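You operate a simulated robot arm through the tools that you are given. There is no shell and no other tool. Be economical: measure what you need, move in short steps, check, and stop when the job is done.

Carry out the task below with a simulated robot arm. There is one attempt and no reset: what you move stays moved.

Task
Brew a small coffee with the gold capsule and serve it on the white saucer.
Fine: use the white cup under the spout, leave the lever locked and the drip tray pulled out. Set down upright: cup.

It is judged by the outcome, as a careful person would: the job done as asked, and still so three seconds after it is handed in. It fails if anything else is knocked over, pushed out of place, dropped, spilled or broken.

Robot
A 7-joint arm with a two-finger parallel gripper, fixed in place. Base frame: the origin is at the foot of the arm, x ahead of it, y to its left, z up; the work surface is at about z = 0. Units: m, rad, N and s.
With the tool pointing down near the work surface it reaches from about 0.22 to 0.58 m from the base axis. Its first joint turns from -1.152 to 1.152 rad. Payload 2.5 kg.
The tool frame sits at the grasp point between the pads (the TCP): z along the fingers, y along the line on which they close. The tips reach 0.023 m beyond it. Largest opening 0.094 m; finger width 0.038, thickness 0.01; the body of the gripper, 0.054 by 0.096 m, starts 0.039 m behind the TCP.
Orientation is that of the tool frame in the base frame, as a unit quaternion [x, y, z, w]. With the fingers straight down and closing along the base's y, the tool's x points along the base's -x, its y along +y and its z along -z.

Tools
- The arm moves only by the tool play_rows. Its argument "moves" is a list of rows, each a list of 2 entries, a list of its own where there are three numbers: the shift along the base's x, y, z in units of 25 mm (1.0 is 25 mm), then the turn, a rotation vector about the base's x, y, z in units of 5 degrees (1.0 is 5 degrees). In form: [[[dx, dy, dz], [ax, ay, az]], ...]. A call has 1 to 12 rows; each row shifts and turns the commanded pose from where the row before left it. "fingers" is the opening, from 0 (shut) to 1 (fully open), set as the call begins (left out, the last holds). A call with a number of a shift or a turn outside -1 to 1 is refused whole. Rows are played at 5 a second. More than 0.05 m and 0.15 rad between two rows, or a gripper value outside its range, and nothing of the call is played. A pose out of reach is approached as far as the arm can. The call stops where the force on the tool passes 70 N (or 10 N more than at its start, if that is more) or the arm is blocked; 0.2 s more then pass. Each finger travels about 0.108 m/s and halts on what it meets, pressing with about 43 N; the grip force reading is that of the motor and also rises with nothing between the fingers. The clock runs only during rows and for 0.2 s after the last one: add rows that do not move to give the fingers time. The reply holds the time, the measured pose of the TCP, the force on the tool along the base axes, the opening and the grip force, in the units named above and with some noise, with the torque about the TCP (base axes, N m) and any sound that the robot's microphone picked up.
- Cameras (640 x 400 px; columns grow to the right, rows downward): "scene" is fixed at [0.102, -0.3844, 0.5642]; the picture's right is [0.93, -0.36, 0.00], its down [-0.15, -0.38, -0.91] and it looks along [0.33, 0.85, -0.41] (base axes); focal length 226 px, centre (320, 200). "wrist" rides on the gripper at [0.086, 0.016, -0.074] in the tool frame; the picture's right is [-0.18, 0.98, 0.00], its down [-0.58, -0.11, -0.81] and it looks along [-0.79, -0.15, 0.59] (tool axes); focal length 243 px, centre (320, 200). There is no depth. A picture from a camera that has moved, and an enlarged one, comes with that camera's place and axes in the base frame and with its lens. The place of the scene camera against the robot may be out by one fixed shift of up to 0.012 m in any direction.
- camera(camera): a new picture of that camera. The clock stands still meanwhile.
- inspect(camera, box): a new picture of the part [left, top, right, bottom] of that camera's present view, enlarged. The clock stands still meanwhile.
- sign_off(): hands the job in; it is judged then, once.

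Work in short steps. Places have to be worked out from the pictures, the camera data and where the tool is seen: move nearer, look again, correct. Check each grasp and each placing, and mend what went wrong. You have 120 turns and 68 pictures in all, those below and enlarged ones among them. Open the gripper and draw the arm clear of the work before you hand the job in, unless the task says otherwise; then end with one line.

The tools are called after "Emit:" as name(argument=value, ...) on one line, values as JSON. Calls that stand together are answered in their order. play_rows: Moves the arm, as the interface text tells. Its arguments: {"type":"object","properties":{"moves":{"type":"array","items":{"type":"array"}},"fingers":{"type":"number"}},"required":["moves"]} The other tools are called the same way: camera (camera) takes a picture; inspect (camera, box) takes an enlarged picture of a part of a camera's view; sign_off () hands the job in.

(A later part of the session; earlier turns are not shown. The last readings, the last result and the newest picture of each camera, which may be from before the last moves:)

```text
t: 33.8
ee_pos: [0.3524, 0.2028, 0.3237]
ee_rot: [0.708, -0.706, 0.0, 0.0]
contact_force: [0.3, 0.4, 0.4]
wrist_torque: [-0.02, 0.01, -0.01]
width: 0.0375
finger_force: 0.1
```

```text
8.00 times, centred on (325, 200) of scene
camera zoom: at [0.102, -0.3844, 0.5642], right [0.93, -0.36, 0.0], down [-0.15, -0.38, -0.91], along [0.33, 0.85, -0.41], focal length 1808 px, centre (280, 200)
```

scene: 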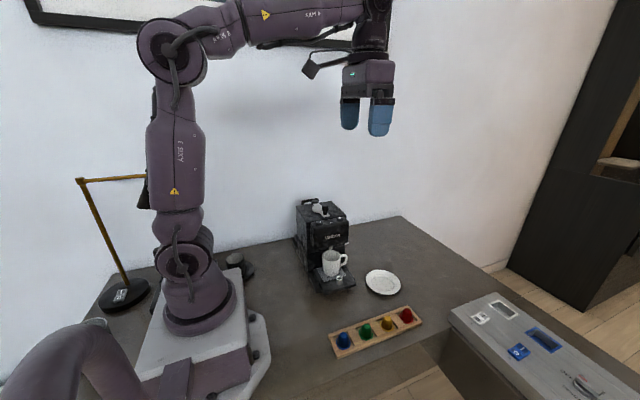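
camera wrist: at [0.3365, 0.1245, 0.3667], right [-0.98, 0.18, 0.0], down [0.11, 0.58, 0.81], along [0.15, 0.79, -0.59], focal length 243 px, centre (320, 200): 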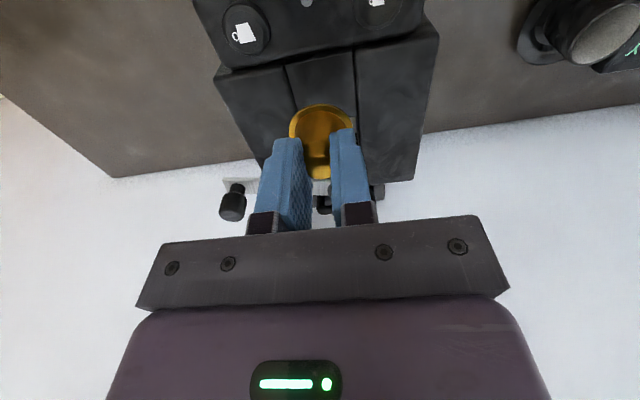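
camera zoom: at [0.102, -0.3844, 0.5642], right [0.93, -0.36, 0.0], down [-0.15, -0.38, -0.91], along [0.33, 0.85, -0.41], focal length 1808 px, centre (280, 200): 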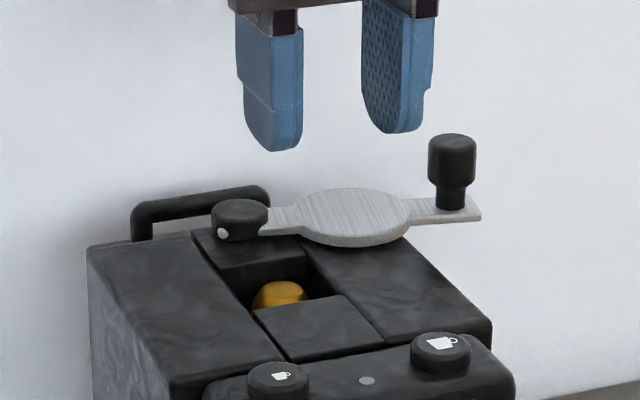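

The capsule sits in the chute. Now I return to the lever knob with the earlier caging pose to swing it closed.

Emit:
play_rows(moves=[[[0.2, 0.2, 0.3], [0, 0, 1]], [[0.2, 0.2, 0.3], [0, 0, 1]], [[0.25, 0.2, 0.3], [0, 0, 1]], [[0.25, 0.2, 0.1], [0, 0, 1]], [[0.25, 0.2, 0], [0, 0, 1]], [[0.25, 0.2, 0], [0, 0, 1]], [[0.25, 0.22, 0], [0, 0, 1]], [[0.25, 0.22, 0], [0, 0, 1]]])

Emit:
play_rows(moves=[[[0.25, 0.22, 0], [0, 0, 1]], [[0.25, 0.22, 0], [0, 0, 1]], [[0.25, 0.22, 0], [0, 0, 1]], [[0.27, 0.22, 0], [0, 0, 1]], [[0.27, 0.22, 0], [0, 0, 1]], [[0.27, 0.23, 0], [0, 0, 1]], [[0.28, 0.23, 0], [0, 0, 1]], [[0.28, 0.24, 0], [0, 0, 1]]])

Emit:
camera(camera="wrist")

```text
t: 35.6
ee_pos: [0.3977, 0.2459, 0.3476]
ee_rot: [0.907, -0.421, -0.001, -0.001]
contact_force: [-0.2, 0.1, 0.4]
wrist_torque: [0.03, 0.02, 0.0]
width: 0.0376
finger_force: 0.0
```

```text
t: 37.4
ee_pos: [0.4523, 0.2899, 0.3492]
ee_rot: [0.996, -0.086, -0.001, -0.001]
contact_force: [-0.4, 0.1, -0.9]
wrist_torque: [0.02, 0.01, -0.01]
width: 0.0378
finger_force: 0.0
```

```text
25 pictures are left
camera wrist: at [0.5345, 0.2589, 0.4232], right [-0.35, -0.94, 0.0], down [-0.55, 0.21, 0.81], along [-0.76, 0.28, -0.59], focal length 243 px, centre (320, 200)
```

wrist: 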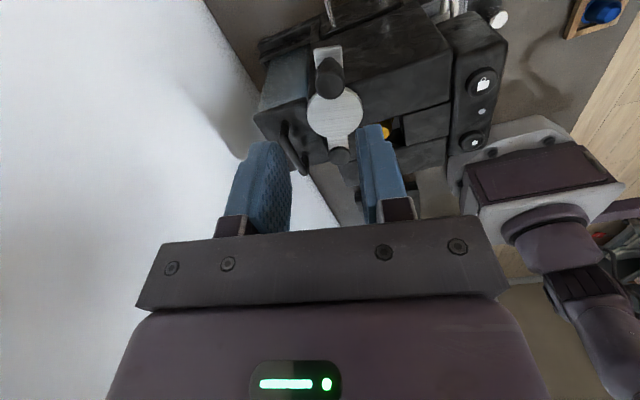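

Lever is aligned with the gripper as before. I lower onto the knob and begin the reverse arc.

Emit:
play_rows(moves=[[[0, 0, -1], [0, 0, 0]], [[0, 0, -1], [0, 0, 0]], [[0, 0, -1], [0, 0, 0]], [[0, 0, -1], [0, 0, 0]], [[-0.08, -0.365, 0], [0, 0, -1]], [[-0.112, -0.356, 0], [0, 0, -1]], [[-0.143, -0.345, 0], [0, 0, -1]], [[-0.172, -0.331, 0], [0, 0, -1]], [[-0.2, -0.316, 0], [0, 0, -1]], [[-0.228, -0.296, 0], [0, 0, -1]], [[-0.253, -0.276, 0], [0, 0, -1]]])

Emit:
play_rows(moves=[[[-0.276, -0.253, 0], [0, 0, -1]], [[-0.296, -0.227, 0], [0, 0, -1]], [[-0.316, -0.2, 0], [0, 0, -1]], [[-0.331, -0.172, 0], [0, 0, -1]], [[-0.345, -0.143, 0], [0, 0, -1]], [[-0.36, -0.1, 0], [0, 0, -1]], [[-0.36, -0.08, 0], [0, 0, -1]], [[-0.37, -0.05, 0], [0, 0, -1]], [[-0.37, -0.02, 0], [0, 0, -1]], [[0, 0, 0], [0, 0, 0]]])

Emit:
inspect(camera="scene", box=[300, 175, 350, 225])

```text
t: 39.8
ee_pos: [0.4221, 0.2306, 0.2485]
ee_rot: [0.924, -0.383, 0.0, 0.0]
contact_force: [0.3, 0.5, 0.1]
wrist_torque: [0.03, 0.01, 0.03]
width: 0.0376
finger_force: 0.0
```

```text
t: 42.0
ee_pos: [0.3459, 0.2006, 0.2483]
ee_rot: [-0.706, 0.708, 0.0, 0.0]
contact_force: [-0.5, 0.5, 0.1]
wrist_torque: [0.04, 0.0, -0.03]
width: 0.0373
finger_force: 0.2
```

```text
8.00 times, centred on (325, 200) of scene
camera zoom: at [0.1019, -0.3844, 0.5642], right [0.93, -0.36, 0.0], down [-0.15, -0.38, -0.91], along [0.33, 0.85, -0.41], focal length 1808 px, centre (280, 200)
```

zoom: 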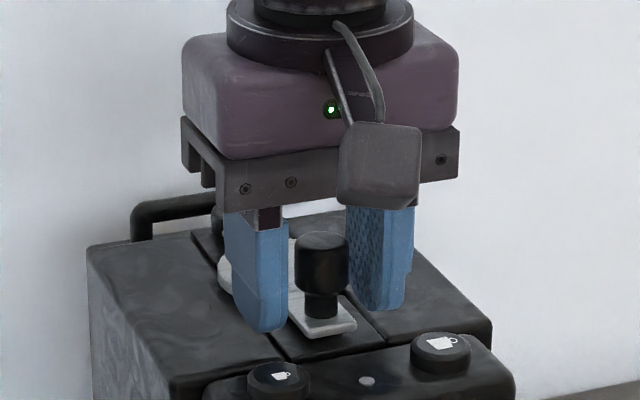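

The lever is nearly home. I push a bit further until it meets its stop.

Emit:
play_rows(moves=[[[-0.18, 0.01, 0], [0, 0, -0.5]], [[-0.18, 0.01, 0], [0, 0, -0.5]], [[-0.1, 0.01, 0], [0, 0, -0.3]], [[0, 0, 0], [0, 0, 0]]])

```text
t: 43.0
ee_pos: [0.337, 0.2013, 0.2484]
ee_rot: [-0.665, 0.746, -0.001, 0.004]
contact_force: [18.1, 1.9, 3.2]
wrist_torque: [0.1, -0.32, -0.01]
width: 0.0457
finger_force: 9.3
```

The lever is against its stop (18 N), i.e. locked. I back off, lift, close the fingers, and move above the small-cup button at ≈ (0.3155, 0.168).

Emit:
play_rows(moves=[[[0.4, -0.02, 0], [0, 0, 1.0]], [[0.06, 0, 0], [0, 0, 0.3]], [[0, 0, 1], [0, 0, 0]], [[0, 0, 1], [0, 0, 0]], [[-0.6, -0.7, 0], [0, 0, 0]], [[-0.6, -0.7, 0], [0, 0, 0]], [[0, 0, 0], [0, 0, 0]]])

Emit:
play_rows(moves=[[[0, 0, 0], [0, 0, 0]], [[0, 0, 0], [0, 0, 0]], [[0, 0, 0], [0, 0, 0]]], fingers=0)

Emit:
camera(camera="wrist")

Emit:
inspect(camera="scene", box=[295, 165, 365, 235])

```text
t: 44.6
ee_pos: [0.3165, 0.1661, 0.298]
ee_rot: [0.707, -0.707, 0.0, 0.0]
contact_force: [0.5, -0.8, -0.3]
wrist_torque: [0.02, 0.01, 0.03]
width: 0.0374
finger_force: 0.0
```

```text
t: 45.4
ee_pos: [0.3165, 0.1669, 0.2978]
ee_rot: [-0.706, 0.708, 0.001, 0.0]
contact_force: [0.5, -1.4, -0.3]
wrist_torque: [-0.02, -0.02, 0.0]
width: 0.0003
finger_force: 42.3
```

```text
23 pictures are left
camera wrist: at [0.3002, 0.0815, 0.3729], right [-0.98, 0.18, 0.0], down [0.11, 0.58, 0.81], along [0.15, 0.79, -0.59], focal length 243 px, centre (320, 200)
```

wrist: 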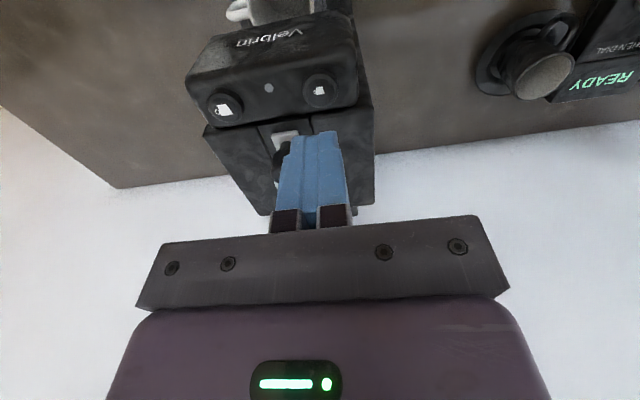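

```text
5.71 times, centred on (330, 200) of scene
camera zoom: at [0.102, -0.3844, 0.5642], right [0.93, -0.36, 0.0], down [-0.15, -0.38, -0.91], along [0.33, 0.85, -0.41], focal length 1292 px, centre (263, 200)
```

zoom: 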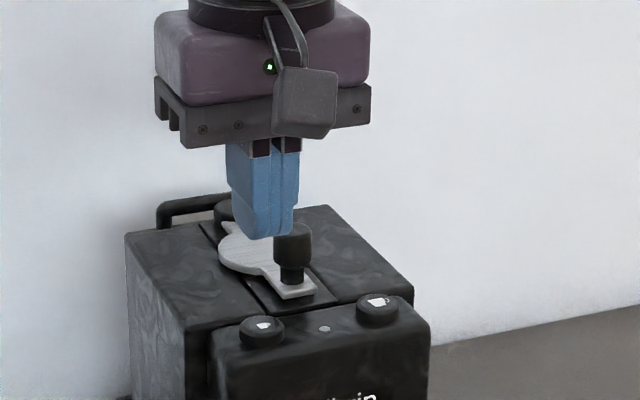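

Button centre ≈ (0.3155, 0.169, 0.217). I descend to just above it, then press in small steps.

Emit:
play_rows(moves=[[[-0.04, -0.08, -0.7], [0, 0, 0]], [[0, 0, -0.7], [0, 0, 0]], [[0, 0, -0.65], [0, 0, 0]], [[0, 0, 0], [0, 0, 0]]])

Emit:
play_rows(moves=[[[0, 0, -0.1], [0, 0, 0]], [[0, 0, -0.1], [0, 0, 0]], [[0, 0, -0.1], [0, 0, 0]], [[0, 0, 0], [0, 0, 0]]])

```text
t: 46.4
ee_pos: [0.3153, 0.1656, 0.2485]
ee_rot: [-0.707, 0.707, -0.001, 0.0]
contact_force: [-0.1, 0.5, 0.4]
wrist_torque: [0.01, 0.01, 0.01]
width: 0.0001
finger_force: 42.3
```

```text
t: 47.4
ee_pos: [0.3164, 0.1657, 0.2402]
ee_rot: [0.707, -0.707, 0.001, -0.001]
contact_force: [-1.8, 0.6, 10.6]
wrist_torque: [0.03, 0.04, 0.03]
width: 0.0
finger_force: 42.6
heard: click
```

A click was heard at 10.6 N. I lift off and listen/watch for brewing.

Emit:
play_rows(moves=[[[0, 0, 0.5], [0, 0, 0]], [[0, 0, 1], [0, 0, 0]], [[0, 0, 1], [0, 0, 0]], [[0, -1, 0], [0, 0, 0]], [[0, -1, 0], [0, 0, 0]], [[0, -1, 0], [0, 0, 0]], [[0, -1, 0], [0, 0, 0]], [[0, -1, 0], [0, 0, 0]], [[0, 0, 0], [0, 0, 0]]])

Emit:
inspect(camera="scene", box=[295, 205, 385, 295])

```text
t: 49.4
ee_pos: [0.3153, 0.0389, 0.3022]
ee_rot: [0.708, -0.707, 0.0, 0.0]
contact_force: [-0.2, 0.0, 1.1]
wrist_torque: [0.0, 0.02, -0.01]
width: 0.0
finger_force: 41.9
```

```text
4.44 times, centred on (340, 250) of scene
camera zoom: at [0.1019, -0.3844, 0.5642], right [0.93, -0.36, 0.0], down [-0.15, -0.38, -0.91], along [0.33, 0.85, -0.41], focal length 1005 px, centre (231, -22)
```

zoom: 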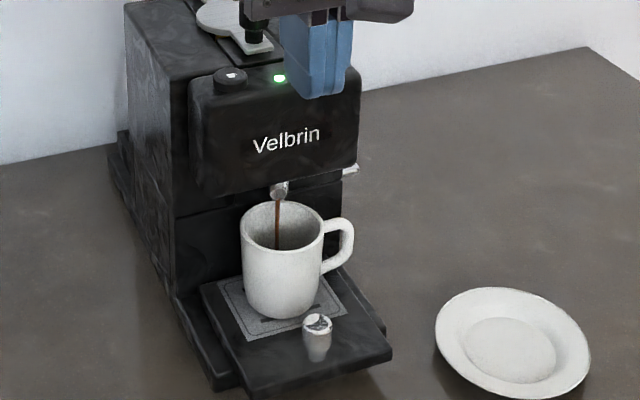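

Brewing works: green light on and coffee flowing into the cup. I wait for it to finish.

Emit:
play_rows(moves=[[[0.5, -0.5, -0.5], [0, 0, 0]], [[0.5, -0.5, -0.5], [0, 0, 0]], [[0.3, -0.5, -0.5], [0, 0, 0]], [[0, 0, -0.5], [0, 0, 0]], [[0, 0, 0], [0, 0, 0]], [[0, 0, 0], [0, 0, 0]], [[0, 0, 0], [0, 0, 0]], [[0, 0, 0], [0, 0, 0]], [[0, 0, 0], [0, 0, 0]], [[0, 0, 0], [0, 0, 0]], [[0, 0, 0], [0, 0, 0]], [[0, 0, 0], [0, 0, 0]]], fingers=0.6)

Emit:
play_rows(moves=[[[0, 0, 0], [0, 0, 0]], [[0, 0, 0], [0, 0, 0]], [[0, 0, 0], [0, 0, 0]], [[0, 0, 0], [0, 0, 0]], [[0, 0, 0], [0, 0, 0]], [[0, 0, 0], [0, 0, 0]], [[0, 0, 0], [0, 0, 0]], [[0, 0, 0], [0, 0, 0]], [[0, 0, 0], [0, 0, 0]], [[0, 0, 0], [0, 0, 0]], [[0, 0, 0], [0, 0, 0]], [[0, 0, 0], [0, 0, 0]]])

Emit:
camera(camera="wrist")

```text
t: 52.0
ee_pos: [0.3475, 0.0014, 0.2517]
ee_rot: [0.707, -0.707, 0.0, 0.0]
contact_force: [0.0, 0.0, 0.6]
wrist_torque: [-0.03, 0.01, -0.01]
width: 0.0563
finger_force: 0.2
```

```text
t: 54.6
ee_pos: [0.348, 0.0012, 0.2523]
ee_rot: [0.708, -0.707, 0.0, 0.0]
contact_force: [-0.1, 0.5, 0.4]
wrist_torque: [0.0, -0.03, 0.0]
width: 0.0563
finger_force: 0.0
```

```text
20 pictures are left
camera wrist: at [0.3315, -0.0843, 0.326], right [-0.98, 0.18, 0.0], down [0.11, 0.58, 0.81], along [0.15, 0.79, -0.59], focal length 243 px, centre (320, 200)
```

wrist: 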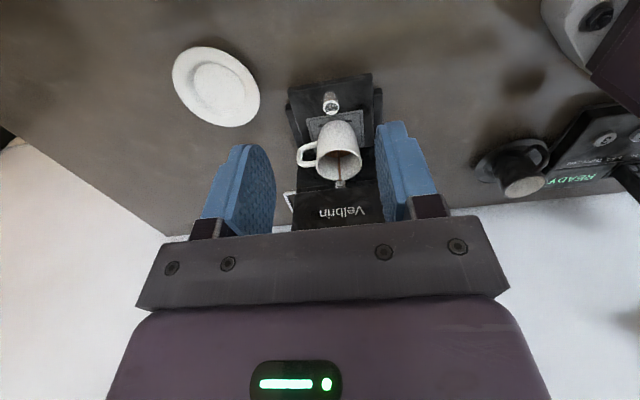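

Still pouring perhaps; I enlarge to measure the cup, tray and spout.

Emit:
play_rows(moves=[[[0, 0, 0], [0, 0, 0]], [[0, 0, 0], [0, 0, 0]], [[0, 0, 0], [0, 0, 0]], [[0, 0, 0], [0, 0, 0]], [[0, 0, 0], [0, 0, 0]], [[0, 0, 0], [0, 0, 0]], [[0, 0, 0], [0, 0, 0]], [[0, 0, 0], [0, 0, 0]], [[0, 0, 0], [0, 0, 0]], [[0, 0, 0], [0, 0, 0]], [[0, 0, 0], [0, 0, 0]], [[0, 0, 0], [0, 0, 0]]])

Emit:
inspect(camera="wrist", box=[270, 60, 400, 220])

```text
t: 57.2
ee_pos: [0.3474, 0.0017, 0.2513]
ee_rot: [-0.707, 0.707, 0.001, -0.001]
contact_force: [0.3, 0.4, -0.4]
wrist_torque: [-0.01, -0.02, -0.02]
width: 0.0565
finger_force: 0.2
```

```text
2.50 times, centred on (335, 140) of wrist
camera zoom: at [0.3315, -0.0843, 0.326], right [-0.98, 0.18, 0.0], down [0.11, 0.58, 0.81], along [0.15, 0.79, -0.59], focal length 606 px, centre (282, 350)
```

zoom: 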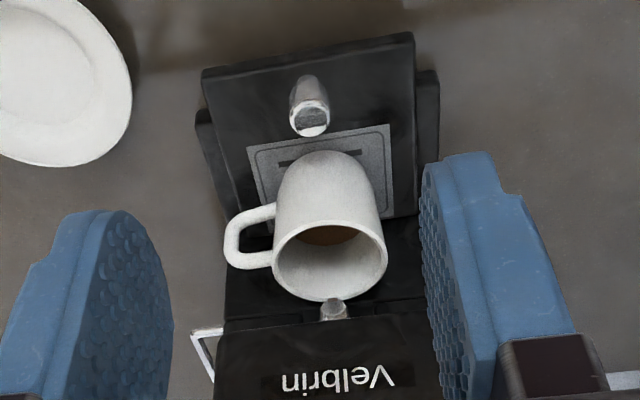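

Brewing is done. Measured: rim centre ≈ (0.350, 0.150), rim z ≈ 0.092, Ø 0.062; tray knob ≈ (0.350, 0.089), z 0.025–0.055. The head overhangs the cup, so I'll pull the tray out gently by its knob first, which the task wants anyway. Hover over the knob.

Emit:
play_rows(moves=[[[0, 0.8, -0.7], [0, 0, 0]], [[0.1, 0.8, -0.7], [0, 0, 0]], [[0, 0.8, -0.9], [0, 0, 0]], [[0, 0.8, -0.9], [0, 0, 0]], [[0, 0, -0.9], [0, 0, 0]], [[0, 0, 0], [0, 0, 0]]], fingers=0.45)

Emit:
camera(camera="wrist")

Emit:
inspect(camera="scene", box=[295, 215, 395, 305])

```text
t: 58.6
ee_pos: [0.3498, 0.0808, 0.149]
ee_rot: [0.707, -0.707, 0.0, 0.0]
contact_force: [-0.3, 0.0, 0.2]
wrist_torque: [0.0, -0.01, -0.01]
width: 0.0426
finger_force: 0.1
```

```text
18 pictures are left
camera wrist: at [0.3337, -0.0043, 0.2241], right [-0.98, 0.18, 0.0], down [0.11, 0.58, 0.81], along [0.15, 0.79, -0.59], focal length 243 px, centre (320, 200)
```

wrist: 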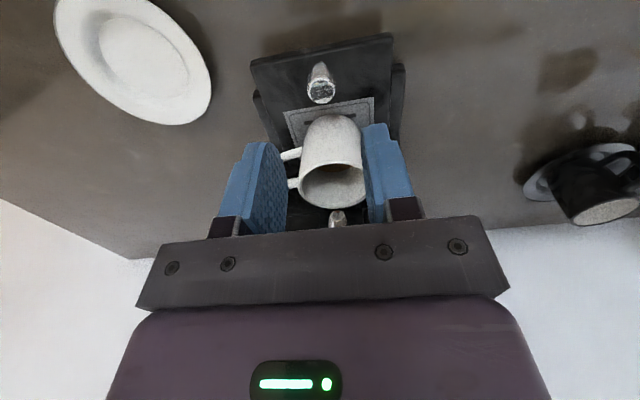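

```text
4.44 times, centred on (345, 260) of scene
camera zoom: at [0.102, -0.3844, 0.5642], right [0.93, -0.36, 0.0], down [-0.15, -0.38, -0.91], along [0.33, 0.85, -0.41], focal length 1005 px, centre (209, -67)
```

zoom: 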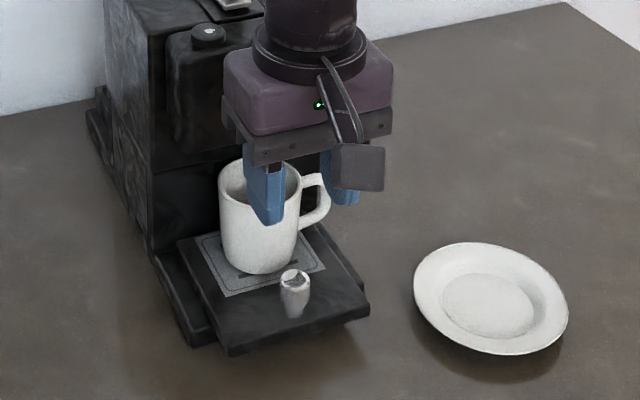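

Knob refined to (0.3505, 0.088), top z 0.057. I descend to straddle it (keeping ~9 mm off the cup), then close.

Emit:
play_rows(moves=[[[0.03, 0.06, -0.95], [0, 0, 0]], [[0, 0, -0.95], [0, 0, 0]], [[0, 0, -0.95], [0, 0, 0]], [[0, 0, -0.5], [0, 0, 0]], [[0, 0, -0.4], [0, 0, 0]], [[0, 0, 0], [0, 0, 0]]])

Emit:
inspect(camera="scene", box=[295, 215, 395, 305])

```text
t: 60.0
ee_pos: [0.3528, 0.0826, 0.0562]
ee_rot: [0.707, -0.707, 0.0, 0.0]
contact_force: [-0.4, -0.3, 0.4]
wrist_torque: [-0.01, -0.03, 0.01]
width: 0.0424
finger_force: 0.0
```

```text
4.44 times, centred on (345, 260) of scene
camera zoom: at [0.102, -0.3844, 0.5642], right [0.93, -0.36, 0.0], down [-0.15, -0.38, -0.91], along [0.33, 0.85, -0.41], focal length 1005 px, centre (209, -67)
```

zoom: 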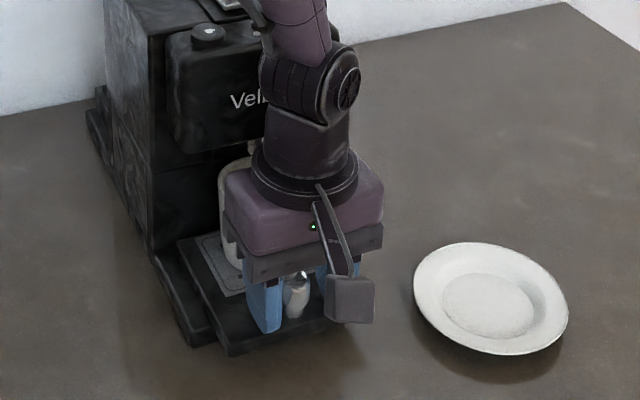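

The knob sits between the fingers with no contact. I grip it and start a slow pull.

Emit:
play_rows(moves=[[[0, 0, 0], [0, 0, 0]], [[0, 0, 0], [0, 0, 0]], [[0, 0, 0], [0, 0, 0]], [[0, -0.1, 0], [0, 0, 0]], [[0, -0.1, 0], [0, 0, 0]], [[0, -0.1, 0], [0, 0, 0]], [[0, 0, 0], [0, 0, 0]]], fingers=0)

```text
t: 61.6
ee_pos: [0.3504, 0.0756, 0.0571]
ee_rot: [-0.707, 0.707, 0.001, -0.002]
contact_force: [-29.6, 0.0, 36.5]
wrist_torque: [0.57, 0.32, 0.11]
width: 0.0204
finger_force: 45.0
```

Tray slides easily (no y force), but there's a sideways/vertical misfit load; I relieve it with a small correction, then continue pulling slowly.

Emit:
play_rows(moves=[[[-0.1, 0, 0.05], [0, 0, 0]], [[0, -0.15, 0], [0, 0, 0]], [[0, -0.15, 0], [0, 0, 0]], [[0, 0, 0], [0, 0, 0]]])

Emit:
inspect(camera="scene", box=[295, 215, 395, 305])

```text
t: 62.6
ee_pos: [0.3504, 0.0679, 0.0571]
ee_rot: [-0.706, 0.708, -0.001, 0.003]
contact_force: [14.2, -1.1, -37.9]
wrist_torque: [-0.04, -0.04, -0.04]
width: 0.0205
finger_force: 45.3
```

```text
4.44 times, centred on (345, 260) of scene
camera zoom: at [0.1021, -0.3844, 0.5642], right [0.93, -0.36, 0.0], down [-0.15, -0.38, -0.91], along [0.33, 0.85, -0.41], focal length 1005 px, centre (209, -67)
```

zoom: 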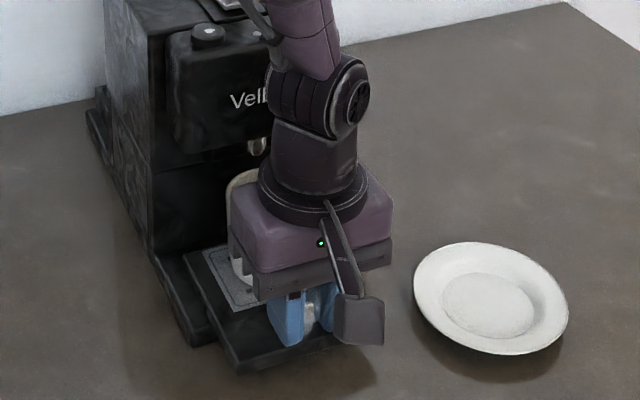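

The tray and cup come out together smoothly. I trim the vertical misfit and keep pulling slowly.

Emit:
play_rows(moves=[[[0.03, 0, -0.025], [0, 0, 0]], [[0, -0.15, 0], [0, 0, 0]], [[0, -0.15, 0], [0, 0, 0]], [[0, -0.15, 0], [0, 0, 0]], [[0, -0.15, 0], [0, 0, 0]], [[0, -0.15, 0], [0, 0, 0]], [[0, 0, 0], [0, 0, 0]]])

```text
t: 64.2
ee_pos: [0.3493, 0.05, 0.0559]
ee_rot: [-0.707, 0.708, 0.0, 0.0]
contact_force: [-6.0, 1.0, 15.5]
wrist_torque: [0.02, 0.05, 0.12]
width: 0.0203
finger_force: 44.9
```

33 mm out so far with no resistance along y. I continue.

Emit:
play_rows(moves=[[[0, -0.15, 0.01], [0, 0, 0]], [[0, -0.15, 0], [0, 0, 0]], [[0, -0.15, 0], [0, 0, 0]], [[0, -0.15, 0], [0, 0, 0]], [[0, -0.15, 0], [0, 0, 0]], [[0, 0, 0], [0, 0, 0]]])

Emit:
inspect(camera="scene", box=[295, 215, 395, 305])

```text
t: 65.6
ee_pos: [0.3513, 0.0326, 0.0558]
ee_rot: [0.708, -0.706, 0.0, 0.002]
contact_force: [-22.5, 0.1, 40.7]
wrist_torque: [0.15, 0.27, 0.06]
width: 0.0202
finger_force: 45.1
```

```text
4.44 times, centred on (345, 260) of scene
camera zoom: at [0.1018, -0.3844, 0.5642], right [0.93, -0.36, 0.0], down [-0.14, -0.38, -0.91], along [0.33, 0.85, -0.41], focal length 1005 px, centre (209, -67)
```

zoom: 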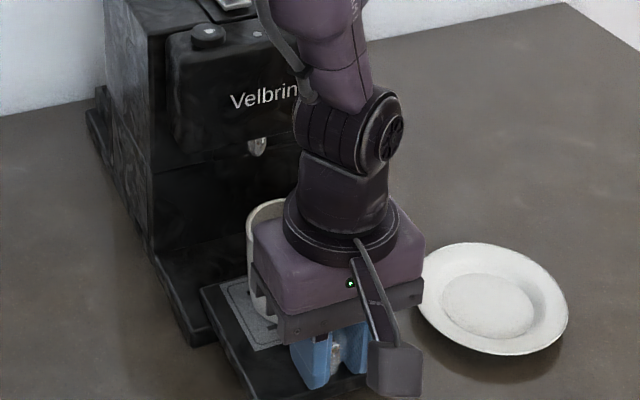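

The tray is 50 mm further out and the cup is now clear of the head (≈ y 0.10). I release the knob and rise straight up.

Emit:
play_rows(moves=[[[0.04, 0, 0.03], [0, 0, 0]], [[0, 0, 0], [0, 0, 0]]])

Emit:
play_rows(moves=[[[0, 0, 0], [0, 0, 0]], [[0, 0, 0], [0, 0, 0]], [[0, -0.1, 0.3], [0, 0, 0]], [[0, -0.1, 1], [0, 0, 0]], [[0, -0.2, 1], [0, 0, 0]], [[0, -0.5, 1], [0, 0, 0]], [[0, -1, 1], [0, 0, 0]], [[0, -1, 1], [0, 0, 0]], [[0, 0, 1], [0, 0, 0]], [[0, 0, 0], [0, 0, 0]]], fingers=0.5)

Emit:
camera(camera="wrist")

Emit:
camera(camera="scene")

```text
t: 66.2
ee_pos: [0.3508, 0.0301, 0.0567]
ee_rot: [0.707, -0.707, -0.002, 0.004]
contact_force: [-21.6, 0.6, 20.7]
wrist_torque: [0.08, 0.21, 0.09]
width: 0.0202
finger_force: 45.1
```

```text
t: 68.4
ee_pos: [0.3507, -0.0427, 0.2157]
ee_rot: [-0.707, 0.707, 0.0, 0.0]
contact_force: [-0.2, 0.1, -0.4]
wrist_torque: [-0.04, 0.01, -0.03]
width: 0.0471
finger_force: 0.1
```

```text
13 pictures are left
camera wrist: at [0.3349, -0.1287, 0.2894], right [-0.98, 0.18, 0.0], down [0.11, 0.58, 0.81], along [0.15, 0.79, -0.59], focal length 243 px, centre (320, 200)
```

wrist: 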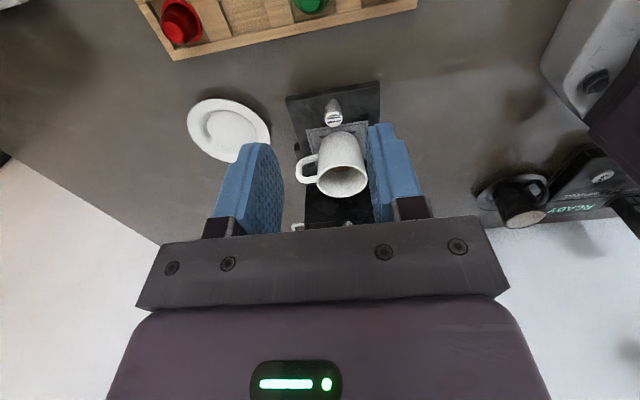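

```text
12 pictures are left
```

scene: 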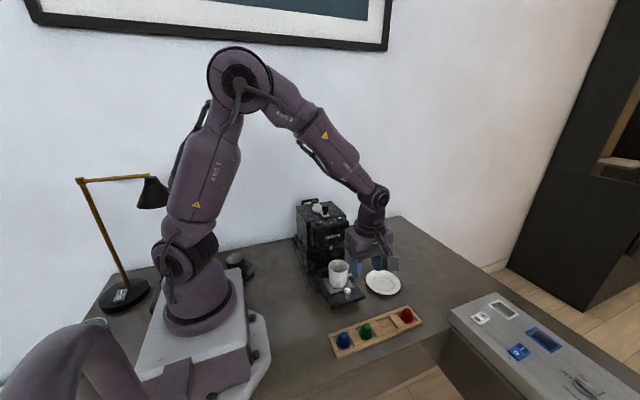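

Emit:
inspect(camera="wrist", box=[180, 70, 400, 230])

```text
2.50 times, centred on (290, 150) of wrist
camera zoom: at [0.3349, -0.1287, 0.2894], right [-0.98, 0.18, 0.0], down [0.11, 0.58, 0.81], along [0.15, 0.79, -0.59], focal length 606 px, centre (395, 325)
```

zoom: 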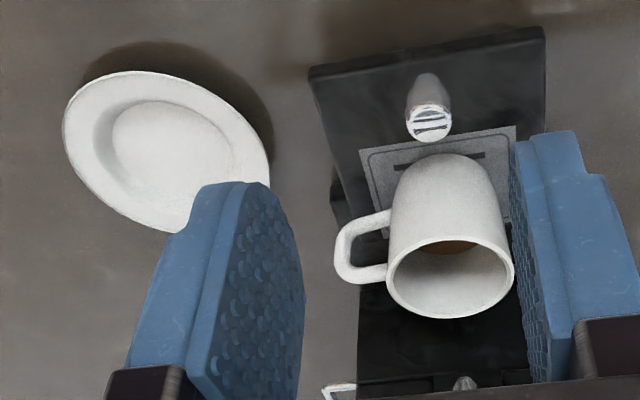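

Cup is now at ≈ (0.351, 0.101), handle toward +x, rim z 0.092; saucer centre ≈ (0.502, 0.062). I'll grip the cup front/back (closing along y), so I turn the tool back −90° at a safe distance.

Emit:
play_rows(moves=[[[0, 0, 0.1], [0, 0, -1]], [[0, 0, 0.1], [0, 0, -1]], [[0, 0, 0.1], [0, 0, -1]], [[0, 0, 0], [0, 0, -1]], [[0, 0, 0], [0, 0, -1]], [[0, 0, 0], [0, 0, -1]], [[0, 0, 0], [0, 0, -1]], [[0, 0, 0], [0, 0, -1]], [[0, 0, 0], [0, 0, -1]], [[0, 0, 0], [0, 0, -1]], [[0, 0, 0], [0, 0, -1]], [[0, 0, 0], [0, 0, -1]]], fingers=0.85)

Emit:
play_rows(moves=[[[0, 0.6, 0], [0, 0, -1]], [[0, 0.8, 0], [0, 0, -1]], [[0, 0.8, 0], [0, 0, -1]], [[0, 0.8, 0], [0, 0, -1]], [[0, 0.8, 0], [0, 0, -1]], [[0, 0.8, 0], [0, 0, -1]], [[0, 0.8, -0.4], [0, 0, 0]], [[0, 0, -0.4], [0, 0, 0]], [[0, 0, 0], [0, 0, 0]]])

Emit:
camera(camera="wrist")

Emit:
inspect(camera="scene", box=[290, 185, 400, 310])

```text
t: 71.0
ee_pos: [0.3508, -0.042, 0.2216]
ee_rot: [-0.258, 0.966, 0.0, 0.001]
contact_force: [0.0, -0.2, 0.3]
wrist_torque: [0.01, 0.01, -0.02]
width: 0.0798
finger_force: 0.0
```

```text
t: 73.0
ee_pos: [0.3509, 0.0916, 0.2023]
ee_rot: [0.001, 1.0, 0.001, 0.0]
contact_force: [1.7, -4.1, 2.5]
wrist_torque: [0.16, 0.03, 0.01]
width: 0.0784
finger_force: 0.0
```

```text
10 pictures are left
camera wrist: at [0.2638, 0.1091, 0.2757], right [0.18, 0.98, 0.0], down [0.58, -0.11, 0.81], along [0.79, -0.15, -0.59], focal length 243 px, centre (320, 200)
```

wrist: 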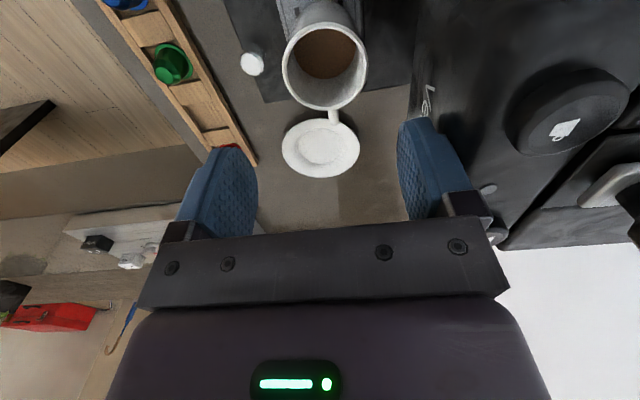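

```text
3.20 times, centred on (345, 248) of scene
camera zoom: at [0.102, -0.3844, 0.5642], right [0.93, -0.36, 0.0], down [-0.15, -0.38, -0.91], along [0.33, 0.85, -0.41], focal length 723 px, centre (240, 48)
```

zoom: 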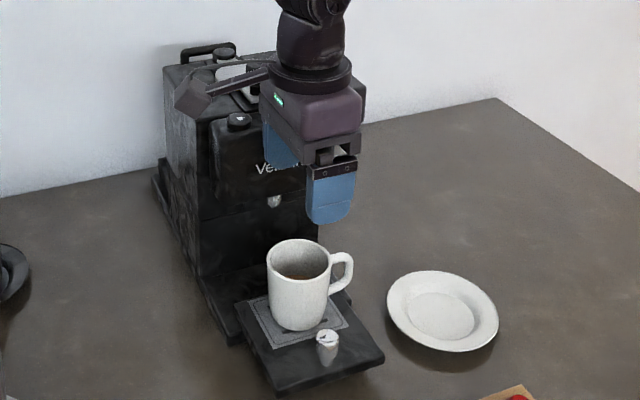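

A 4 N contact: the rear finger touches the machine's front, so the head face is at y ≈ 0.14 and there's not enough room for the gripper yet. I back off immediately, turn back and pull the tray out further.

Emit:
play_rows(moves=[[[0, -0.8, 0], [0, 0, 0]], [[0, -0.8, 0], [0, 0, 0]], [[0, -0.8, 0], [0, 0, 0]], [[0, -0.8, 0], [0, 0, 0]], [[0, -0.8, 0], [0, 0, 1]], [[0, 0, 0], [0, 0, 1]], [[0, 0, 0], [0, 0, 1]], [[0, 0, 0], [0, 0, 1]], [[0, 0, 0], [0, 0, 1]], [[0, 0, 0], [0, 0, 1]], [[0, 0, 0], [0, 0, 1]], [[0, 0, 0], [0, 0, 1]]], fingers=0.5)

Emit:
play_rows(moves=[[[0, 0, 0], [0, 0, 1]], [[0, 0, 0], [0, 0, 1]], [[0, 0, 0], [0, 0, 1]], [[0, 0, 0], [0, 0, 1]], [[0, 0, 0], [0, 0, 1]], [[0, 0, 0], [0, 0, 1]], [[0, 0, 0], [0, 0, 1]], [[0, 0, 0], [0, 0, 1]], [[0, 0, 0], [0, 0, 1]], [[0, 0, 0], [0, 0, 1]], [[0, 0, 0], [0, 0, 0]]])

```text
t: 75.6
ee_pos: [0.3511, -0.0092, 0.2022]
ee_rot: [-0.342, 0.94, 0.0, 0.0]
contact_force: [0.1, -0.3, 0.7]
wrist_torque: [0.02, -0.01, 0.01]
width: 0.0472
finger_force: 0.0
```

```text
t: 78.0
ee_pos: [0.3516, -0.0088, 0.2019]
ee_rot: [0.708, -0.706, 0.0, 0.0]
contact_force: [-0.9, 0.3, 0.0]
wrist_torque: [0.01, 0.01, 0.01]
width: 0.0469
finger_force: 0.0
```

Now I move over the knob's last known position (0.350, ~0.035) and descend to the same height as before.

Emit:
play_rows(moves=[[[-0.04, 0.78, 0], [0, 0, 0]], [[0, 0.78, 0], [0, 0, 0]], [[0, 0, -1], [0, 0, 0]], [[0, 0, -1], [0, 0, 0]], [[0, 0, -1], [0, 0, 0]], [[0, 0, -1], [0, 0, 0]], [[0, 0, -0.9], [0, 0, 0]], [[0, 0, -0.5], [0, 0, 0]], [[0, 0, -0.38], [0, 0, 0]], [[0, 0, 0], [0, 0, 0]]])

Emit:
play_rows(moves=[[[0, 0, 0], [0, 0, 0]], [[0, 0, 0], [0, 0, 0]], [[0, 0, 0], [0, 0, 0]]], fingers=0)

```text
t: 80.2
ee_pos: [0.3508, 0.0316, 0.0562]
ee_rot: [-0.707, 0.707, 0.0, -0.001]
contact_force: [0.2, 0.3, 0.1]
wrist_torque: [0.0, 0.0, 0.01]
width: 0.047
finger_force: 0.0
```

```text
t: 81.0
ee_pos: [0.3513, 0.0325, 0.0568]
ee_rot: [0.707, -0.707, 0.001, 0.0]
contact_force: [0.6, -0.8, -5.3]
wrist_torque: [-0.06, -0.02, -0.02]
width: 0.0202
finger_force: 45.5
```

Knob gripped (20.2 mm) with little side load. I pull a further 25–30 mm slowly, watching for a stop.

Emit:
play_rows(moves=[[[0, -0.15, 0], [0, 0, 0]], [[0, -0.15, 0], [0, 0, 0]], [[0, -0.15, 0], [0, 0, 0]], [[0, -0.15, 0], [0, 0, 0]], [[0, 0, 0], [0, 0, 0]]])

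```text
t: 82.2
ee_pos: [0.3494, 0.0158, 0.0564]
ee_rot: [0.707, -0.707, 0.001, -0.001]
contact_force: [13.5, 0.7, -38.0]
wrist_torque: [0.06, -0.09, -0.02]
width: 0.0203
finger_force: 45.3
```

Emit:
play_rows(moves=[[[0.02, -0.15, -0.025], [0, 0, 0]], [[0, -0.15, 0], [0, 0, 0]], [[0, -0.15, 0], [0, 0, 0]], [[0, 0, 0], [0, 0, 0]]])

Emit:
inspect(camera="scene", box=[290, 205, 400, 310])

```text
t: 83.2
ee_pos: [0.3502, 0.0045, 0.0573]
ee_rot: [0.707, -0.707, 0.0, 0.002]
contact_force: [-4.6, -0.3, 0.9]
wrist_torque: [0.21, 0.03, 0.03]
width: 0.0203
finger_force: 44.6
```

```text
3.81 times, centred on (345, 258) of scene
camera zoom: at [0.1019, -0.3844, 0.5642], right [0.93, -0.36, 0.0], down [-0.15, -0.38, -0.91], along [0.33, 0.85, -0.41], focal length 861 px, centre (225, -19)
```

zoom: 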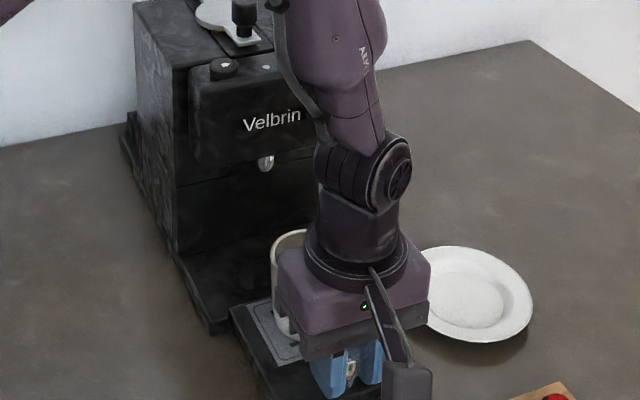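

The tray has come out 78 mm in total. Before releasing I test that it's still held by its guide, lifting the knob by just 0.5 mm and reading the force.

Emit:
play_rows(moves=[[[0, 0, 0.02], [0, 0, 0]], [[0, 0, 0], [0, 0, 0]]])

Emit:
play_rows(moves=[[[0, 0, -0.04], [0, 0, 0]], [[0, 0, 0], [0, 0, 0]]])

```text
t: 83.8
ee_pos: [0.3501, 0.005, 0.058]
ee_rot: [-0.707, 0.707, 0.001, -0.001]
contact_force: [-6.4, 0.3, 4.8]
wrist_torque: [-0.55, 0.07, 0.07]
width: 0.0204
finger_force: 45.4
```

```text
t: 84.4
ee_pos: [0.3503, 0.0046, 0.0564]
ee_rot: [0.707, -0.707, 0.0, 0.0]
contact_force: [-18.5, -0.2, 39.8]
wrist_torque: [0.0, 0.26, 0.01]
width: 0.0204
finger_force: 45.2
```

Ambiguous; I lift slightly more (about 1.2 mm over neutral) to see whether the tray resists.

Emit:
play_rows(moves=[[[0.03, 0, 0.06], [0, 0, 0]], [[0, 0, 0], [0, 0, 0]]])

Emit:
play_rows(moves=[[[0, 0, 0.02], [0, 0, 0]], [[0, 0, 0], [0, 0, 0]]])

```text
t: 85.0
ee_pos: [0.3492, 0.0039, 0.0575]
ee_rot: [-0.707, 0.708, 0.001, -0.001]
contact_force: [-10.1, -0.3, -6.0]
wrist_torque: [-0.5, 0.11, 0.06]
width: 0.0202
finger_force: 45.0
```

```text
t: 85.6
ee_pos: [0.3511, 0.0047, 0.0575]
ee_rot: [0.707, -0.707, -0.002, 0.001]
contact_force: [-3.5, -0.8, -37.9]
wrist_torque: [-0.06, 0.03, -0.01]
width: 0.0204
finger_force: 44.9
```

The tray resists 38 N upward, so it's firmly guided and won't tip. I release the knob and rise.

Emit:
play_rows(moves=[[[0, 0, -0.02], [0, 0, 0]], [[0, 0, 0], [0, 0, 0]], [[0, 0, 0], [0, 0, 0]], [[0, -0.1, 0.3], [0, 0, 0]], [[0, -0.1, 1], [0, 0, 0]], [[0, -0.2, 1], [0, 0, 0]], [[0, -0.5, 1], [0, 0, 0]], [[0, -0.5, 1], [0, 0, 0]], [[0, 0, 1], [0, 0, 0]], [[0, 0, 1], [0, 0, 0]], [[0, 0, 0], [0, 0, 0]]], fingers=0.5)

Emit:
inspect(camera="scene", box=[290, 215, 400, 310])

```text
t: 88.0
ee_pos: [0.3519, -0.0299, 0.2163]
ee_rot: [0.707, -0.707, 0.001, 0.0]
contact_force: [0.4, -0.5, 0.2]
wrist_torque: [-0.02, -0.01, 0.03]
width: 0.0471
finger_force: 0.1
```

```text
4.21 times, centred on (345, 262) of scene
camera zoom: at [0.1019, -0.3844, 0.5642], right [0.93, -0.36, 0.0], down [-0.15, -0.38, -0.91], along [0.33, 0.85, -0.41], focal length 952 px, centre (215, -63)
```

zoom: 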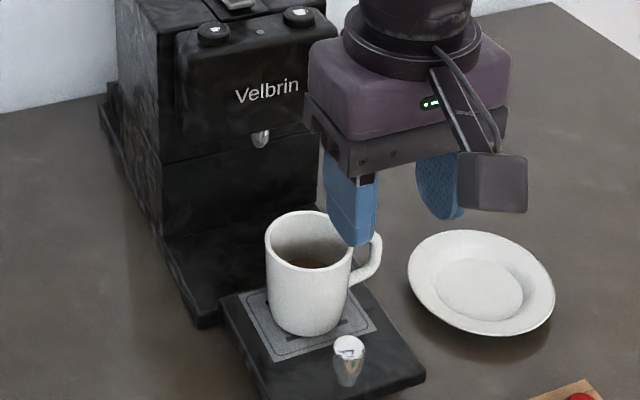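

Tray and cup are stable. I rotate back to close along y and move above the cup (≈ 0.350, 0.072).

Emit:
play_rows(moves=[[[0, 0, 0], [0, 0, -1]], [[0, 0, 0], [0, 0, -1]], [[0, 0, 0], [0, 0, -1]], [[0, 0, 0], [0, 0, -1]], [[0, 0, 0], [0, 0, -1]], [[0, 0, 0], [0, 0, -1]], [[0, 0, 0], [0, 0, -1]], [[0, 0, 0], [0, 0, -1]], [[0, 0, 0], [0, 0, -1]], [[0, 0, 0], [0, 0, -1]], [[0, 0, 0], [0, 0, -1]], [[0, 0, 0], [0, 0, -1]]], fingers=0.82)

Emit:
play_rows(moves=[[[0, 0.68, 0], [0, 0, -1]], [[0, 0.68, 0], [0, 0, -1]], [[0, 0.68, 0], [0, 0, -1]], [[0, 0.68, 0], [0, 0, -1]], [[0, 0.68, 0], [0, 0, -1]], [[0, 0.68, 0], [0, 0, -1]], [[0, 0, -0.5], [0, 0, 0]], [[0, 0, -0.5], [0, 0, 0]], [[0, 0, 0], [0, 0, 0]]])

Emit:
camera(camera="wrist")

```text
t: 90.6
ee_pos: [0.3506, -0.0299, 0.2157]
ee_rot: [-0.258, 0.966, 0.0, 0.0]
contact_force: [0.7, 0.4, 0.2]
wrist_torque: [-0.02, 0.0, 0.01]
width: 0.077
finger_force: 0.3
```

```text
t: 92.6
ee_pos: [0.3518, 0.0701, 0.1909]
ee_rot: [0.0, 1.0, 0.001, 0.0]
contact_force: [0.0, -0.4, 0.0]
wrist_torque: [-0.01, -0.03, -0.03]
width: 0.0773
finger_force: 0.0
```

```text
6 pictures are left
camera wrist: at [0.2656, 0.0881, 0.2656], right [0.18, 0.98, 0.0], down [0.58, -0.11, 0.81], along [0.79, -0.15, -0.59], focal length 243 px, centre (320, 200)
```

wrist: 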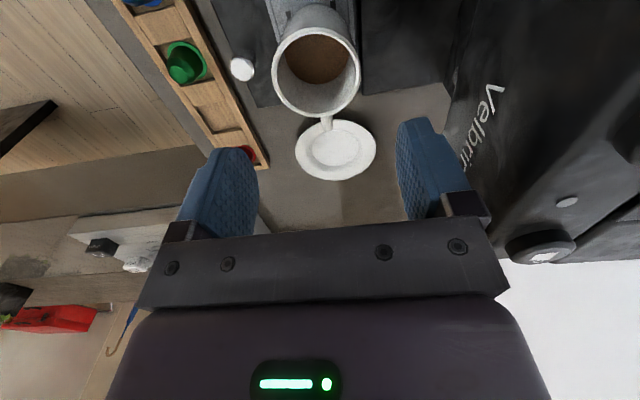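

Cup centre ≈ (0.349, 0.0705) and handle along +x. I descend to z ≈ 0.084 so the tips stay above the tray knob, then close gently.

Emit:
play_rows(moves=[[[-0.1, 0.02, -0.9], [0, 0, 0]], [[0, 0, -0.9], [0, 0, 0]], [[0, 0, -0.9], [0, 0, 0]], [[0, 0, -0.8], [0, 0, 0]], [[0, 0, -0.78], [0, 0, 0]], [[0, 0, 0], [0, 0, 0]]])

```text
t: 94.0
ee_pos: [0.3483, 0.0714, 0.0823]
ee_rot: [0.0, 1.0, 0.0, 0.0]
contact_force: [0.4, -0.2, -0.4]
wrist_torque: [-0.01, 0.0, -0.03]
width: 0.077
finger_force: 0.0
```

No contact on the way down. I close on the cup in two stages.

Emit:
play_rows(moves=[[[0, 0, 0], [0, 0, 0]], [[0, 0, 0], [0, 0, 0]]], fingers=0.7)

Emit:
play_rows(moves=[[[0, 0, 0], [0, 0, 0]], [[0, 0, 0], [0, 0, 0]], [[0, 0, 0], [0, 0, 0]]], fingers=0.5)

Emit:
inspect(camera="scene", box=[290, 215, 400, 310])

```text
t: 94.6
ee_pos: [0.3498, 0.0718, 0.0837]
ee_rot: [0.0, 1.0, 0.001, -0.001]
contact_force: [0.1, 1.0, 0.7]
wrist_torque: [0.0, 0.0, 0.03]
width: 0.0657
finger_force: 0.1
```

```text
t: 95.4
ee_pos: [0.3485, 0.0725, 0.0831]
ee_rot: [0.0, 1.0, 0.0, 0.0]
contact_force: [0.5, -0.4, -0.3]
wrist_torque: [0.06, 0.0, -0.03]
width: 0.0584
finger_force: 42.8
```

```text
4.21 times, centred on (345, 262) of scene
camera zoom: at [0.1019, -0.3844, 0.5642], right [0.93, -0.36, 0.0], down [-0.15, -0.38, -0.91], along [0.33, 0.85, -0.41], focal length 952 px, centre (215, -63)
```

zoom: 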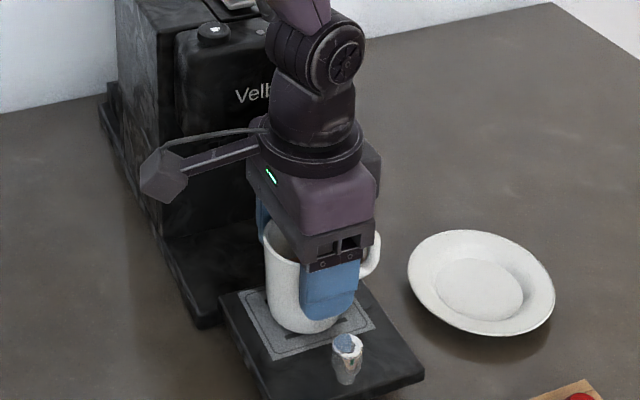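

Cup firmly gripped at 58 mm. I lift it slowly by 50 mm.

Emit:
play_rows(moves=[[[0, 0, 0.08], [0, 0, 0]], [[0, 0, 0.16], [0, 0, 0]], [[0, 0, 0.24], [0, 0, 0]], [[0, 0, 0.3], [0, 0, 0]], [[0, 0, 0.3], [0, 0, 0]], [[0, 0, 0.3], [0, 0, 0]], [[0, 0, 0.26], [0, 0, 0]], [[0, 0, 0.2], [0, 0, 0]], [[0, 0, 0.12], [0, 0, 0]], [[0, 0, 0.04], [0, 0, 0]], [[0, 0, 0], [0, 0, 0]]])

```text
t: 97.8
ee_pos: [0.3478, 0.0732, 0.135]
ee_rot: [0.0, 1.0, 0.0, 0.0]
contact_force: [0.5, 0.5, -1.9]
wrist_torque: [-0.01, 0.01, 0.0]
width: 0.0583
finger_force: 43.1
```

The cup is up (≈2 N load). I carry it smoothly toward the saucer at ≈ (0.500, 0.064).

Emit:
play_rows(moves=[[[0.08, 0, 0], [0, 0, 0]], [[0.18, 0, 0], [0, 0, 0]], [[0.3, -0.03, 0], [0, 0, 0]], [[0.42, -0.05, 0], [0, 0, 0]], [[0.5, -0.06, 0], [0, 0, 0]], [[0.54, -0.06, 0], [0, 0, 0]], [[0.54, -0.06, 0], [0, 0, 0]], [[0.54, -0.05, 0], [0, 0, 0]], [[0.5, -0.04, 0], [0, 0, 0]], [[0.44, -0.02, 0], [0, 0, 0]], [[0.36, 0, 0], [0, 0, 0]], [[0.3, 0, 0], [0, 0, 0]]])

Emit:
play_rows(moves=[[[0.26, 0, 0], [0, 0, 0]], [[0.22, 0, 0], [0, 0, 0]], [[0.18, 0, 0], [0, 0, 0]], [[0.14, 0, 0], [0, 0, 0]], [[0.1, 0, 0], [0, 0, 0]], [[0.07, 0, 0], [0, 0, 0]], [[0.03, 0, 0], [0, 0, 0]], [[0, 0, 0], [0, 0, 0]], [[0, 0, 0], [0, 0, 0]]])

Emit:
inspect(camera="scene", box=[335, 205, 435, 305])

```text
t: 100.4
ee_pos: [0.4665, 0.0632, 0.1318]
ee_rot: [0.0, 1.0, 0.0, 0.0]
contact_force: [0.4, 0.7, -0.7]
wrist_torque: [0.01, -0.01, 0.0]
width: 0.0583
finger_force: 43.3
```

```text
t: 102.4
ee_pos: [0.4912, 0.0625, 0.134]
ee_rot: [0.0, 1.0, 0.0, 0.0]
contact_force: [-0.5, 0.2, -1.3]
wrist_torque: [-0.01, -0.01, 0.02]
width: 0.0585
finger_force: 43.0
```

```text
4.00 times, centred on (385, 255) of scene
camera zoom: at [0.102, -0.3844, 0.5642], right [0.93, -0.36, 0.0], down [-0.15, -0.38, -0.91], along [0.33, 0.85, -0.41], focal length 904 px, centre (60, -20)
```

zoom: 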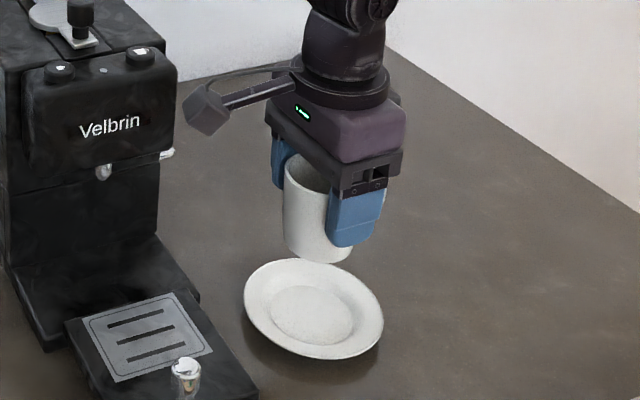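

Saucer centre agrees at ≈ (0.500, 0.066). I adjust by (+8, +3.5 mm) and lower most of the way.

Emit:
play_rows(moves=[[[0.1, 0.04, 0], [0, 0, 0]], [[0.15, 0.06, -0.1], [0, 0, 0]], [[0.07, 0.04, -0.2], [0, 0, 0]], [[0, 0, -0.3], [0, 0, 0]], [[0, 0, -0.35], [0, 0, 0]], [[0, 0, -0.35], [0, 0, 0]], [[0, 0, -0.3], [0, 0, 0]], [[0, 0, -0.25], [0, 0, 0]], [[0, 0, -0.2], [0, 0, 0]], [[0, 0, -0.1], [0, 0, 0]], [[0, 0, -0.05], [0, 0, 0]], [[0, 0, 0], [0, 0, 0]]])

Emit:
inspect(camera="scene", box=[335, 225, 435, 305])

```text
t: 105.0
ee_pos: [0.4984, 0.0668, 0.0786]
ee_rot: [0.0, 1.0, 0.001, 0.0]
contact_force: [-0.1, 1.1, -2.0]
wrist_torque: [-0.01, 0.01, -0.01]
width: 0.0584
finger_force: 42.9
```

```text
5.00 times, centred on (385, 265) of scene
camera zoom: at [0.102, -0.3844, 0.5642], right [0.93, -0.36, 0.0], down [-0.15, -0.38, -0.91], along [0.33, 0.85, -0.41], focal length 1130 px, centre (-5, -125)
```

zoom: 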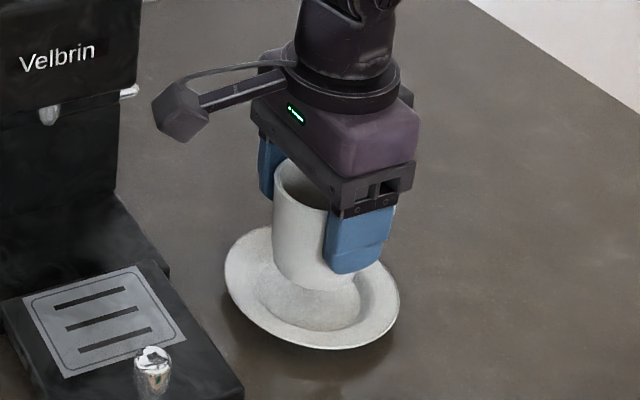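

Well aligned; about 1 cm to go. I lower in tiny steps watching the force.

Emit:
play_rows(moves=[[[0, 0, -0.08], [0, 0, 0]], [[0, 0, -0.08], [0, 0, 0]], [[0, 0, -0.08], [0, 0, 0]], [[0, 0, -0.06], [0, 0, 0]], [[0, 0, 0], [0, 0, 0]]])

Emit:
play_rows(moves=[[[0, 0, -0.06], [0, 0, 0]], [[0, 0, -0.06], [0, 0, 0]], [[0, 0, 0], [0, 0, 0]]])

```text
t: 106.2
ee_pos: [0.4994, 0.0674, 0.0718]
ee_rot: [0.0, 1.0, 0.001, 0.0]
contact_force: [-0.3, -1.3, -1.8]
wrist_torque: [0.01, 0.05, 0.0]
width: 0.0585
finger_force: 43.6
```

```text
t: 107.0
ee_pos: [0.4992, 0.0675, 0.0677]
ee_rot: [0.0, 1.0, 0.001, 0.0]
contact_force: [-0.4, 0.1, -2.2]
wrist_torque: [-0.01, 0.01, -0.02]
width: 0.0583
finger_force: 43.4
```

Emit:
play_rows(moves=[[[0, 0, -0.05], [0, 0, 0]], [[0, 0, -0.05], [0, 0, 0]], [[0, 0, 0], [0, 0, 0]]])

```text
t: 107.8
ee_pos: [0.5, 0.0681, 0.0653]
ee_rot: [0.001, 1.0, 0.0, 0.0]
contact_force: [0.3, 0.1, -1.5]
wrist_torque: [0.01, 0.03, 0.02]
width: 0.0582
finger_force: 42.6
```

Still hanging free (about −2 N). I continue in 1 mm steps.

Emit:
play_rows(moves=[[[0, 0, -0.04], [0, 0, 0]], [[0, 0, -0.04], [0, 0, 0]], [[0, 0, 0], [0, 0, 0]]])

Emit:
play_rows(moves=[[[0, 0, -0.03], [0, 0, 0]], [[0, 0, -0.03], [0, 0, 0]], [[0, 0, 0], [0, 0, 0]]])

```text
t: 108.6
ee_pos: [0.4997, 0.0664, 0.063]
ee_rot: [0.001, 1.0, -0.001, 0.0]
contact_force: [-0.9, 0.2, -0.5]
wrist_torque: [0.01, 0.01, -0.01]
width: 0.0585
finger_force: 42.3
```

```text
t: 109.4
ee_pos: [0.4989, 0.0673, 0.0629]
ee_rot: [0.0, 1.0, 0.001, 0.0]
contact_force: [-0.1, -0.5, -2.0]
wrist_torque: [-0.03, 0.02, -0.01]
width: 0.0585
finger_force: 42.4
```

Emit:
play_rows(moves=[[[0, 0, -0.04], [0, 0, 0]], [[0, 0, -0.04], [0, 0, 0]], [[0, 0, 0], [0, 0, 0]]])

Emit:
play_rows(moves=[[[0, 0, -0.04], [0, 0, 0]], [[0, 0, 0], [0, 0, 0]]])

```text
t: 110.2
ee_pos: [0.5001, 0.0672, 0.0597]
ee_rot: [0.001, 1.0, 0.0, -0.001]
contact_force: [-0.1, 0.5, -2.5]
wrist_torque: [0.0, 0.03, 0.01]
width: 0.0584
finger_force: 43.4
```

```text
t: 110.8
ee_pos: [0.4999, 0.0675, 0.059]
ee_rot: [0.0, 1.0, 0.0, 0.0]
contact_force: [0.3, -0.3, -1.7]
wrist_torque: [-0.01, -0.01, -0.01]
width: 0.0584
finger_force: 43.2
```

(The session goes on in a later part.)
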